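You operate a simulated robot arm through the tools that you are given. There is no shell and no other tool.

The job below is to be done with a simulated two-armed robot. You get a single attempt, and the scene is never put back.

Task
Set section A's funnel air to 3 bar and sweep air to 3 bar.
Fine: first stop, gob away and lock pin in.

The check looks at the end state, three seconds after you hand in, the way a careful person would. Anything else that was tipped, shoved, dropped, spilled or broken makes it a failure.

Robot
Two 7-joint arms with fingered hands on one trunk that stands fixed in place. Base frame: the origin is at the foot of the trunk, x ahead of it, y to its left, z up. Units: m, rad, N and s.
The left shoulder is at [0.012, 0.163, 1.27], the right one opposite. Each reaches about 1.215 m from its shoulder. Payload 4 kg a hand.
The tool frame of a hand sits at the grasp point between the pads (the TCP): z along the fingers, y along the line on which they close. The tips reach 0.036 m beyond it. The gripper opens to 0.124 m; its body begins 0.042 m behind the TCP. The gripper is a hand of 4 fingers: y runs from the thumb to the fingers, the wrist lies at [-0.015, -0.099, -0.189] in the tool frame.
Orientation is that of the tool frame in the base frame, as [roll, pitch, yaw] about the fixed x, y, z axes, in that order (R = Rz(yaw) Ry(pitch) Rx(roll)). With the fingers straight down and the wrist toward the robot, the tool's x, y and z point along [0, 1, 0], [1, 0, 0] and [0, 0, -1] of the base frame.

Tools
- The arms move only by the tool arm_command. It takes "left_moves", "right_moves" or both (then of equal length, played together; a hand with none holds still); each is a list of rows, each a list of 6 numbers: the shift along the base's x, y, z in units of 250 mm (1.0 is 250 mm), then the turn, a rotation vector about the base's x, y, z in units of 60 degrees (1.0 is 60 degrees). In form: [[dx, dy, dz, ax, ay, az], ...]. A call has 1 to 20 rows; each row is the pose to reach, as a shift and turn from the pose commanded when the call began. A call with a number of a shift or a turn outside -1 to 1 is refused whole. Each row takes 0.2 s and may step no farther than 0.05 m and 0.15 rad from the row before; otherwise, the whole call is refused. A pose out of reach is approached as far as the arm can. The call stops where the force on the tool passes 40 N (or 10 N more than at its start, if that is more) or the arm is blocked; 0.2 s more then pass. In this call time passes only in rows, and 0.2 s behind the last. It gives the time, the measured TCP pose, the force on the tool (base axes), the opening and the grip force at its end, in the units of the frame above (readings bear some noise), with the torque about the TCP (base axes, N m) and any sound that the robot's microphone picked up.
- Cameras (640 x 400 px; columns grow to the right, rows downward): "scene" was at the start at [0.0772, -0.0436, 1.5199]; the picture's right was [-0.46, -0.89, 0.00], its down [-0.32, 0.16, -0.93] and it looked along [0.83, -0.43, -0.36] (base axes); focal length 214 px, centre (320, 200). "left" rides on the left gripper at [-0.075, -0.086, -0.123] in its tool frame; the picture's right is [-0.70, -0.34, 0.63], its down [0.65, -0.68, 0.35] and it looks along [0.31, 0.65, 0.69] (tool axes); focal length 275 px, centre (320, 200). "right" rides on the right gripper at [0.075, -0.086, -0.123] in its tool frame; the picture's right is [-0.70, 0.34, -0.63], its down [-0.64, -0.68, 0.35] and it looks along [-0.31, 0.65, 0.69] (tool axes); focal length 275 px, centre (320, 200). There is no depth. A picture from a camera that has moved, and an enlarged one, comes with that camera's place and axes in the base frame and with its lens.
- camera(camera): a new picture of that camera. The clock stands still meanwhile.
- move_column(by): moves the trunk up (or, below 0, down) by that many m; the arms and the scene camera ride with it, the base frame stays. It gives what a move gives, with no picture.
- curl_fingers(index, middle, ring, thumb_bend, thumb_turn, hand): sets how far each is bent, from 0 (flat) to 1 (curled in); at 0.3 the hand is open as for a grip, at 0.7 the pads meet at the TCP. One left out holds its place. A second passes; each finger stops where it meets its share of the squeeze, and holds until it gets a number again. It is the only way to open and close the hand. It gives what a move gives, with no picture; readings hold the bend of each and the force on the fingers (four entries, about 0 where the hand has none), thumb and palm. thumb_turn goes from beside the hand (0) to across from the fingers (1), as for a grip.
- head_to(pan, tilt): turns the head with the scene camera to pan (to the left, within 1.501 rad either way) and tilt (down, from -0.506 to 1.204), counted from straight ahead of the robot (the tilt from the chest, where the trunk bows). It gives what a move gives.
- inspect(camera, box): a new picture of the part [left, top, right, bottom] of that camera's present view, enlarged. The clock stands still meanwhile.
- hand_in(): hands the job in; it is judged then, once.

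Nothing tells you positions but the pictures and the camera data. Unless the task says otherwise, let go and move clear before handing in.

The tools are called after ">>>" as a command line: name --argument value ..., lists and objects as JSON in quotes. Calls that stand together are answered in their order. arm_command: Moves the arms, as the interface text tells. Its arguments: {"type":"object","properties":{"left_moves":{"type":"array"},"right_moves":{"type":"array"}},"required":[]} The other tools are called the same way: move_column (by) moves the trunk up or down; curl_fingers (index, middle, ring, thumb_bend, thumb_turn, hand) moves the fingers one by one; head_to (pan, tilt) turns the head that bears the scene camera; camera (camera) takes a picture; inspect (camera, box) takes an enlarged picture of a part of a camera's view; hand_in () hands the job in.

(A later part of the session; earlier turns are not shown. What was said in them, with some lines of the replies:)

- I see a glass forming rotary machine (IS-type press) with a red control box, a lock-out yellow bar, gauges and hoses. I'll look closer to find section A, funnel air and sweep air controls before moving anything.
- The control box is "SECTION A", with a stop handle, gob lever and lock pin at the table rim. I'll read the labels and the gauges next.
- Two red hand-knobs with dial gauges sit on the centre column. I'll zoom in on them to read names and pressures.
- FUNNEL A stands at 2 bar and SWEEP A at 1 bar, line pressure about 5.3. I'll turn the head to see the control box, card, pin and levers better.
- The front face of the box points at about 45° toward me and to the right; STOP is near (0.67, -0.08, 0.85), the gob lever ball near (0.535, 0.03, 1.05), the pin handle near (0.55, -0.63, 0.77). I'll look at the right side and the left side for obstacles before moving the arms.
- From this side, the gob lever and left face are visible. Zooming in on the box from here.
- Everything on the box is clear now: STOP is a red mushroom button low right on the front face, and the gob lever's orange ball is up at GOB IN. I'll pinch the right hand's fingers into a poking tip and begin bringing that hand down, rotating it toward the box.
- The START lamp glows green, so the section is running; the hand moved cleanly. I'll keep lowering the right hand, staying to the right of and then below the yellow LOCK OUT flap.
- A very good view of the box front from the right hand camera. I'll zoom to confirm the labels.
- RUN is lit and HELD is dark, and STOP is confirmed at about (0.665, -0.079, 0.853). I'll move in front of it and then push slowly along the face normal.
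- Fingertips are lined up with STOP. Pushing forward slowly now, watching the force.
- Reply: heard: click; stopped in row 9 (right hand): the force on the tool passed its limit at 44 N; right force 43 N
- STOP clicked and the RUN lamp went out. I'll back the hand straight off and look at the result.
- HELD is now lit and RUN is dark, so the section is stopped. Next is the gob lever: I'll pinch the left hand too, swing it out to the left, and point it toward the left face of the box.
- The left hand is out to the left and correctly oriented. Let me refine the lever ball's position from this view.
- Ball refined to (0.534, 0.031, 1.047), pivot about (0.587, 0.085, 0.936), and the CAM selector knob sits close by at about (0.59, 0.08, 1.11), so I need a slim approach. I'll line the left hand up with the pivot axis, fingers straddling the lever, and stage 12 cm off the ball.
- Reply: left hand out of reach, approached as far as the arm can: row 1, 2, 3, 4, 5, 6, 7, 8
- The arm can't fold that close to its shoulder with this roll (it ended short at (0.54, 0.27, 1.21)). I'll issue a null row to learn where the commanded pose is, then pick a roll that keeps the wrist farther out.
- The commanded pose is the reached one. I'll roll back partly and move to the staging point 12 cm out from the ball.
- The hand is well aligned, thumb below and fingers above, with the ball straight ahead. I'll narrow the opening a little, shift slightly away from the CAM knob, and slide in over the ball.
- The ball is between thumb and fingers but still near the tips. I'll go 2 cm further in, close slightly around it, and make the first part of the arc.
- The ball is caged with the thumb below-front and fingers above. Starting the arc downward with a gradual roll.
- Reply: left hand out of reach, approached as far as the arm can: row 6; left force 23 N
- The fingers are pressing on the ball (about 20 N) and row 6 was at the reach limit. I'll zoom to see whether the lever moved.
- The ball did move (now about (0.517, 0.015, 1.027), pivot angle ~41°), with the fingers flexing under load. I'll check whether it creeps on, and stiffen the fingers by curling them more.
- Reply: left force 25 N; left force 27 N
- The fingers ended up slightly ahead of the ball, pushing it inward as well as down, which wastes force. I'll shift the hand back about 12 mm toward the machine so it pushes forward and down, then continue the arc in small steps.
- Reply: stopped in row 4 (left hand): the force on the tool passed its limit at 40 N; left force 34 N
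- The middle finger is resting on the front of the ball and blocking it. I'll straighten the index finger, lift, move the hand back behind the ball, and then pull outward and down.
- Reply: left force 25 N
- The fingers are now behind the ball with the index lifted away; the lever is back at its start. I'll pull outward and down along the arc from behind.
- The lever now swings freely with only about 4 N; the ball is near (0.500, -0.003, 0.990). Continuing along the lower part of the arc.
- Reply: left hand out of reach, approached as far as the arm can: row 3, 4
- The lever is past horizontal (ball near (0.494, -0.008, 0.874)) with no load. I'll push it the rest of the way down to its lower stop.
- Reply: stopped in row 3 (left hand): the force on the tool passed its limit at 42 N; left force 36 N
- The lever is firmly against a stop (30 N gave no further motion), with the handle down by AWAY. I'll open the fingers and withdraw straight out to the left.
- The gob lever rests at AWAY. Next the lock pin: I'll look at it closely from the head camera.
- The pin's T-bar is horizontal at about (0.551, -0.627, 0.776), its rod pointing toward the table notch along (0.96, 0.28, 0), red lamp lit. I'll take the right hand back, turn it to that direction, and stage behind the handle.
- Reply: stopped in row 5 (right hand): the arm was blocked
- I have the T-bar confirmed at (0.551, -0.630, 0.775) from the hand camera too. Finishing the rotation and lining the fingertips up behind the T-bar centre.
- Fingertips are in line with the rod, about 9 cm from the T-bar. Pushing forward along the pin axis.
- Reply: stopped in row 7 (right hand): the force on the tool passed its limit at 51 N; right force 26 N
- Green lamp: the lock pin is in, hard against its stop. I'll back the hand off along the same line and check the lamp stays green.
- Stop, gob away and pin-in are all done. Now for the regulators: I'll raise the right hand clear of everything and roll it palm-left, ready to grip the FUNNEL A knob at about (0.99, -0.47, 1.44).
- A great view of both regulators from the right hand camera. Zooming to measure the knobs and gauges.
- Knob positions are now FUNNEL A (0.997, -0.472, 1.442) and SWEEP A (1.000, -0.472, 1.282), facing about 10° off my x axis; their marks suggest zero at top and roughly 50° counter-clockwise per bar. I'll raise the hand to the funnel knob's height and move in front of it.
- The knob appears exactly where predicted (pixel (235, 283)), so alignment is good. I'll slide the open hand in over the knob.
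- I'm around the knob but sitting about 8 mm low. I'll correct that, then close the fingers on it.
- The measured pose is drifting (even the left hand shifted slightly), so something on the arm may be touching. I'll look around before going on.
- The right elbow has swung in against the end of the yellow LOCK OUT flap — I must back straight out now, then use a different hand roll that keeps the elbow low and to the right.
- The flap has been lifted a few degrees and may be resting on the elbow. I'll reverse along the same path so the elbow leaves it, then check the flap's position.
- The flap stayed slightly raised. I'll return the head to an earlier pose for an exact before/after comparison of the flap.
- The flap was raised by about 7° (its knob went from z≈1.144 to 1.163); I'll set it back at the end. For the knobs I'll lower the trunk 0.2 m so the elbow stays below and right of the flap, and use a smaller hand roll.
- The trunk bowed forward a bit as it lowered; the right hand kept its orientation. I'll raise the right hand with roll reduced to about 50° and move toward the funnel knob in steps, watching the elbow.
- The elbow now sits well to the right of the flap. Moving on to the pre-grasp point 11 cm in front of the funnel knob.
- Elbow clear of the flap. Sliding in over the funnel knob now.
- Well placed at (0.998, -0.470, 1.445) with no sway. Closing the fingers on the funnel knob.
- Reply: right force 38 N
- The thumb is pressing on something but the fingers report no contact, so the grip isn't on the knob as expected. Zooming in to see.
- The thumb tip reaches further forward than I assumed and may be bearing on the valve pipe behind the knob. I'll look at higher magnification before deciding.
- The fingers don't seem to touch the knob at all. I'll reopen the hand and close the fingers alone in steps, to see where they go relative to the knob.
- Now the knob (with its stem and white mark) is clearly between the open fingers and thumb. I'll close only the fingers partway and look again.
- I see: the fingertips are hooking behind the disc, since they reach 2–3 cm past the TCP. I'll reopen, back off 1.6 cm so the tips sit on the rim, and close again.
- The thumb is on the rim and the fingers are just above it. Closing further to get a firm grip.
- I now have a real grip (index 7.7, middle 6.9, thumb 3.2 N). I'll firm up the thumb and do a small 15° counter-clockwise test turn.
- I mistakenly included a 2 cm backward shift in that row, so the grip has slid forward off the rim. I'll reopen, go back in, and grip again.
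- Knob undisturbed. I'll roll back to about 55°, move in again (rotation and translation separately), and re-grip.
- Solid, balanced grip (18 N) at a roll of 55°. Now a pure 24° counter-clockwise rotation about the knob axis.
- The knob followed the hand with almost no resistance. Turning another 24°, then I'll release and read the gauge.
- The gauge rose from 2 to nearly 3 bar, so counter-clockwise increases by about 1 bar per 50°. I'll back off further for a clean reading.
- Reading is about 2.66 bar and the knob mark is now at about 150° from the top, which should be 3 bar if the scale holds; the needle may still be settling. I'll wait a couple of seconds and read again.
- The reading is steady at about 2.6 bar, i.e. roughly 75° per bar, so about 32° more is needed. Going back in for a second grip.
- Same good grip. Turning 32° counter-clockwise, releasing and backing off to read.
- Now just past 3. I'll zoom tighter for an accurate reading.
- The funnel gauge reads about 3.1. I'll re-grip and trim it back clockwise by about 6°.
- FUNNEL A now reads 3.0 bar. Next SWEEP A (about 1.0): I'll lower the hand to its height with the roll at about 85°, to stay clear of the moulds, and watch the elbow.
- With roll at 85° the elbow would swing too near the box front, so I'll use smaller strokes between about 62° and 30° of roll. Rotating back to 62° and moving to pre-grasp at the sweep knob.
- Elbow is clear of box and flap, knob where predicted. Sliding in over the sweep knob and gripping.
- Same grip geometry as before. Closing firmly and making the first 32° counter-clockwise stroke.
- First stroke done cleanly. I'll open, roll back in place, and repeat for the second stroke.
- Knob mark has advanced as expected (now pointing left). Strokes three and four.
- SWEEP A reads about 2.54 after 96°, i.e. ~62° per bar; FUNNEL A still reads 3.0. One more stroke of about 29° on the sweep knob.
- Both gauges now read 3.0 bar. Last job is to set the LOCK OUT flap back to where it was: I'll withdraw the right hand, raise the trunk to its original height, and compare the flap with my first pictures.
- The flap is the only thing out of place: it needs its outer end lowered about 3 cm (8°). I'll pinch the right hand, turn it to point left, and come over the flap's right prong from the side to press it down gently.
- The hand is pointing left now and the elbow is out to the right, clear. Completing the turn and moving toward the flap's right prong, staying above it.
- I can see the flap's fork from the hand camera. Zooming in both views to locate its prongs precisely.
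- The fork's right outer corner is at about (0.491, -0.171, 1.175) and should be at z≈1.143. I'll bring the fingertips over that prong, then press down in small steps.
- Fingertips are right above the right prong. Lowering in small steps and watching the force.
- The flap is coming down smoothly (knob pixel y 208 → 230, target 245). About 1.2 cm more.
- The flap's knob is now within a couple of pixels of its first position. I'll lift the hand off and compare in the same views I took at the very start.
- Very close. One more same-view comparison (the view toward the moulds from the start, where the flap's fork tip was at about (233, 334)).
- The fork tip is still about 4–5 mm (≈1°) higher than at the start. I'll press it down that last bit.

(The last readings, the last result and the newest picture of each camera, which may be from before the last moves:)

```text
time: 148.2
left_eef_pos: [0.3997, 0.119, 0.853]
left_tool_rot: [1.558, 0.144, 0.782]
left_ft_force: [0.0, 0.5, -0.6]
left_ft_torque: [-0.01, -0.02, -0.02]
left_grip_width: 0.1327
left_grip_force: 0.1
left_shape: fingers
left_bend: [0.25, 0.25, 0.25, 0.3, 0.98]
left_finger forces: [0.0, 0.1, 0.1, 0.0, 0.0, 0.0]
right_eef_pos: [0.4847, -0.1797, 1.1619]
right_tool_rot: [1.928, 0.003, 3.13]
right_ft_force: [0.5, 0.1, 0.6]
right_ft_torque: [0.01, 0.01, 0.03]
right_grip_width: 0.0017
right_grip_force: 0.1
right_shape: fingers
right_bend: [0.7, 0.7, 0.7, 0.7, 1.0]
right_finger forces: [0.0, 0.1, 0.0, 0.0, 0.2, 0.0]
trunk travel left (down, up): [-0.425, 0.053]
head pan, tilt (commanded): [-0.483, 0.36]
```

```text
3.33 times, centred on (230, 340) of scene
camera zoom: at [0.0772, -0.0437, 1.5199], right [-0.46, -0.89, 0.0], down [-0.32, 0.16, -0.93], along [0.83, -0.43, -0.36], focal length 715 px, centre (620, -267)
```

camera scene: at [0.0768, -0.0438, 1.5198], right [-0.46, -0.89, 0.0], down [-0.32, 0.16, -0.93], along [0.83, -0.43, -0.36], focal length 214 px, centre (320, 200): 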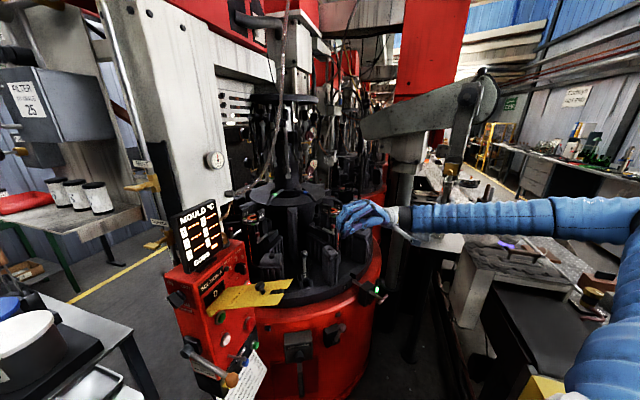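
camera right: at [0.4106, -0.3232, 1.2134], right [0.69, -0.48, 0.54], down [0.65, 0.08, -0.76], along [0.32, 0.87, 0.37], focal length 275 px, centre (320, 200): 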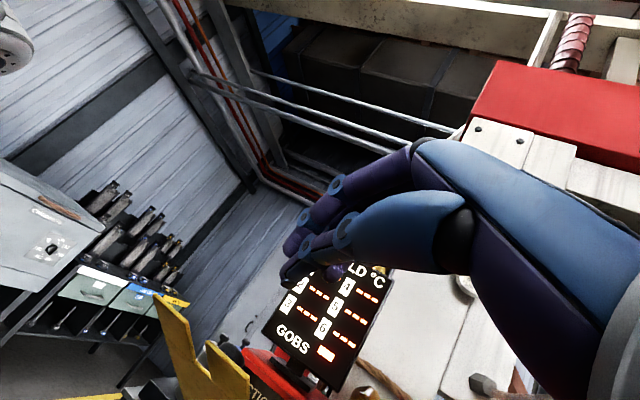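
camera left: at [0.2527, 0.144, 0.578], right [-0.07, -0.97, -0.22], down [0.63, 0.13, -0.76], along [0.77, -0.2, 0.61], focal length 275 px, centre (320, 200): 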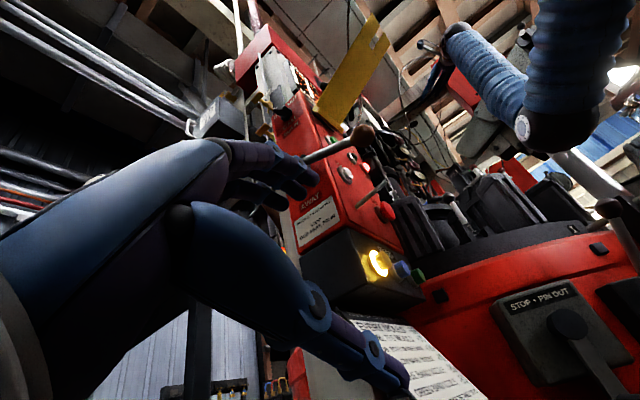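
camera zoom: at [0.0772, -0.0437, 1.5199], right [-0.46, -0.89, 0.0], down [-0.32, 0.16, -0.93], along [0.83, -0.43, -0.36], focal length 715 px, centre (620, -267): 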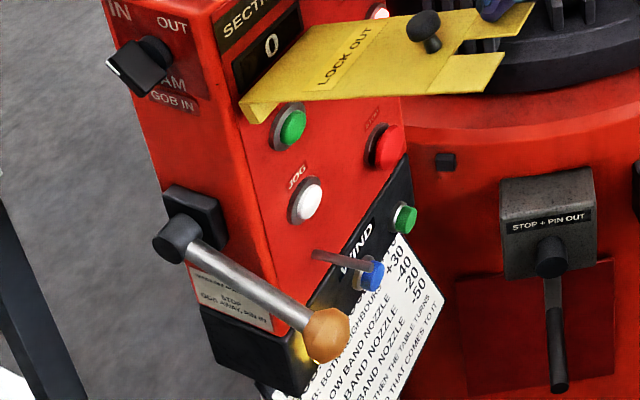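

The flap is now within 1–2 pixels of its original position. I'll lift off, move both hands clear, and do a final check of everything.

>>> arm_command --right_moves '[[0, 0, 0.12, 0, 0, 0], [0, -0.16, 0.24, 0, 0, 0], [0.0, -0.34, 0.32, 0, 0, 0], [0.0, -0.52, 0.36, 0, 0, 0], [0.0, -0.7, 0.4, 0, 0, 0], [0.02, -0.88, 0.45, 0, 0, 0]]' --left_moves '[[0, 0.08, 0, 0, 0, 0], [0, 0.16, 0, 0, 0, 0], [0, 0.24, 0, 0, 0, 0], [0, 0.32, 0, 0, 0, 0], [0, 0.4, 0, 0, 0, 0], [0, 0.44, 0, 0, 0, 0]]'

>>> camera --camera "scene"

>>> inspect --camera "scene" --box '[150, 280, 310, 400]'

>>> inspect --camera "scene" --box '[240, 180, 400, 300]'

>>> inspect --camera "scene" --box '[300, 120, 330, 145]'

>>> inspect --camera "scene" --box '[300, 153, 330, 178]'

>>> inspect --camera "scene" --box '[270, 280, 410, 400]'

```text
time: 149.6
left_eef_pos: [0.4002, 0.2288, 0.8544]
left_tool_rot: [1.558, 0.143, 0.783]
left_ft_force: [0.0, 0.0, -0.6]
left_ft_torque: [0.02, -0.03, 0.05]
left_grip_width: 0.1325
left_grip_force: 0.0
left_shape: fingers
left_bend: [0.25, 0.25, 0.25, 0.3, 0.98]
left_finger forces: [0.1, 0.1, 0.0, 0.0, 0.0, 0.1]
right_eef_pos: [0.4915, -0.402, 1.2747]
right_tool_rot: [1.928, 0.002, 3.132]
right_ft_force: [1.0, 0.2, 0.1]
right_ft_torque: [-0.02, 0.0, 0.03]
right_grip_width: 0.0018
right_grip_force: 0.2
right_shape: fingers
right_bend: [0.7, 0.7, 0.7, 0.7, 1.0]
right_finger forces: [0.0, 0.0, 0.1, 0.1, 0.0, 0.0]
trunk travel left (down, up): [-0.425, 0.053]
head pan, tilt (commanded): [-0.483, 0.36]
```

```text
taken
camera scene: at [0.0769, -0.0443, 1.5199], right [-0.46, -0.89, 0.0], down [-0.32, 0.16, -0.93], along [0.83, -0.43, -0.36], focal length 214 px, centre (320, 200)
```

scene: 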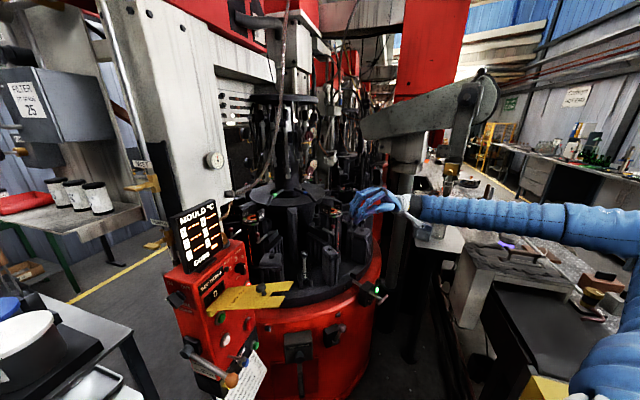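

```text
3.33 times, centred on (230, 340) of scene
camera zoom: at [0.0769, -0.0443, 1.5199], right [-0.46, -0.89, 0.0], down [-0.32, 0.16, -0.93], along [0.83, -0.43, -0.36], focal length 715 px, centre (620, -267)
```

zoom: 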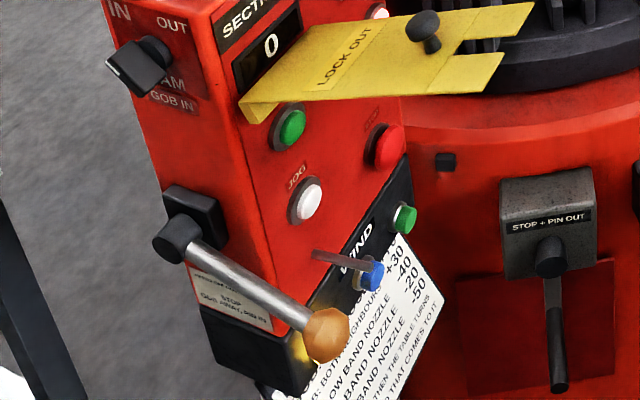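

```text
3.33 times, centred on (320, 240) of scene
camera zoom: at [0.0769, -0.0443, 1.5199], right [-0.46, -0.89, 0.0], down [-0.32, 0.16, -0.93], along [0.83, -0.43, -0.36], focal length 715 px, centre (320, 67)
```

zoom: 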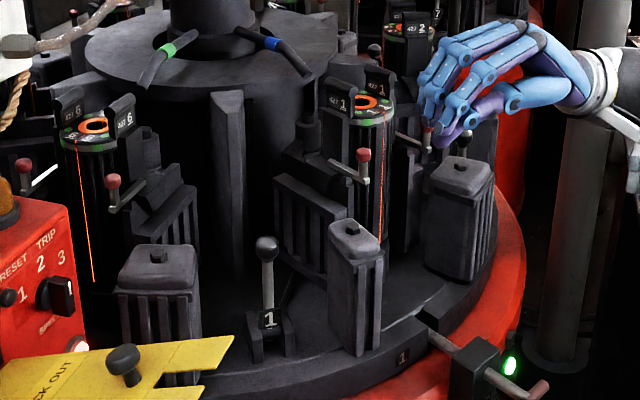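

```text
16.00 times, centred on (315, 132) of scene
camera zoom: at [0.0769, -0.0443, 1.5199], right [-0.46, -0.89, 0.0], down [-0.32, 0.16, -0.93], along [0.83, -0.43, -0.36], focal length 3432 px, centre (400, 1280)
```

zoom: 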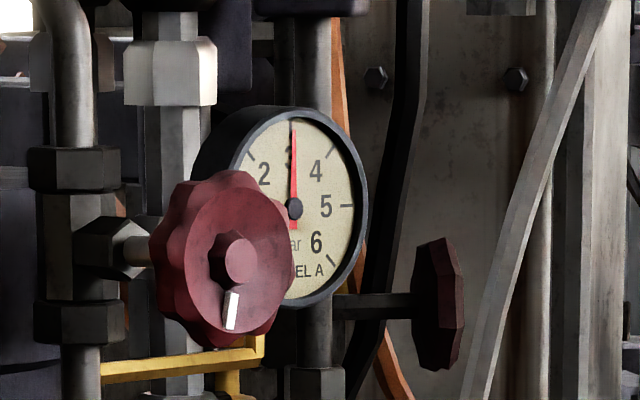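

```text
16.00 times, centred on (315, 166) of scene
camera zoom: at [0.0769, -0.0443, 1.5199], right [-0.46, -0.89, 0.0], down [-0.32, 0.16, -0.93], along [0.83, -0.43, -0.36], focal length 3432 px, centre (400, 752)
```

zoom: 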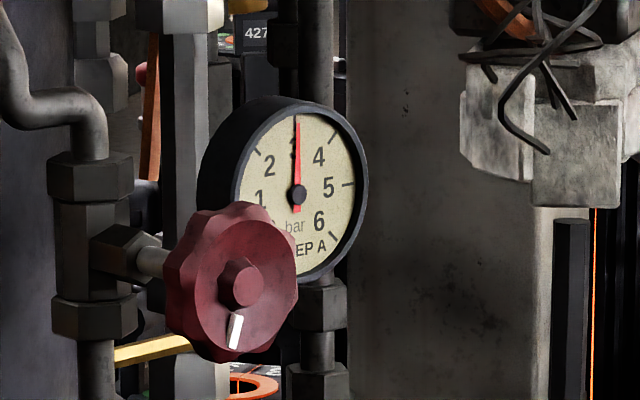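

```text
3.33 times, centred on (340, 340) of scene
camera zoom: at [0.0769, -0.0443, 1.5199], right [-0.46, -0.89, 0.0], down [-0.32, 0.16, -0.93], along [0.83, -0.43, -0.36], focal length 715 px, centre (253, -267)
```

zoom: 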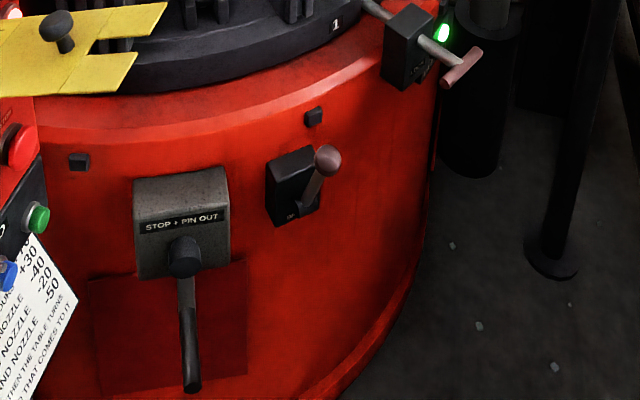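

Both gauges read 3 bar, HELD is lit and RUN is dark, and the gob lever is at AWAY. The pin lamp is green, the flap matches my first pictures, and both hands are clear. Handing in.

>>> hand_in

```text
The job is handed in.
```

Section A's funnel air and sweep air are both set to 3 bar, and the job is handed in; I have not seen the verdict. In the last pictures before handing in, both needles point straight at the 3 mark.

- **Stop:** I pressed STOP first. RUN went out and HELD came on.
- **Gob:** the lever is down at AWAY, against its stop.
- **Lock pin:** it is pushed in, and its lamp changed from red to green.
- **Funnel A:** turned up from about 2 bar to 3.
- **Sweep A:** turned up from about 1 bar to 3.

**Mishap:** while I was reaching for the funnel knob, my right elbow lifted the yellow LOCK OUT flap by about 8°. I pressed it back down, and it now sits within 1–2 pixels of where it was in my first pictures. The check could still count it as moved.

I saw nothing else out of place. Both hands had let go and were clear when I handed in.
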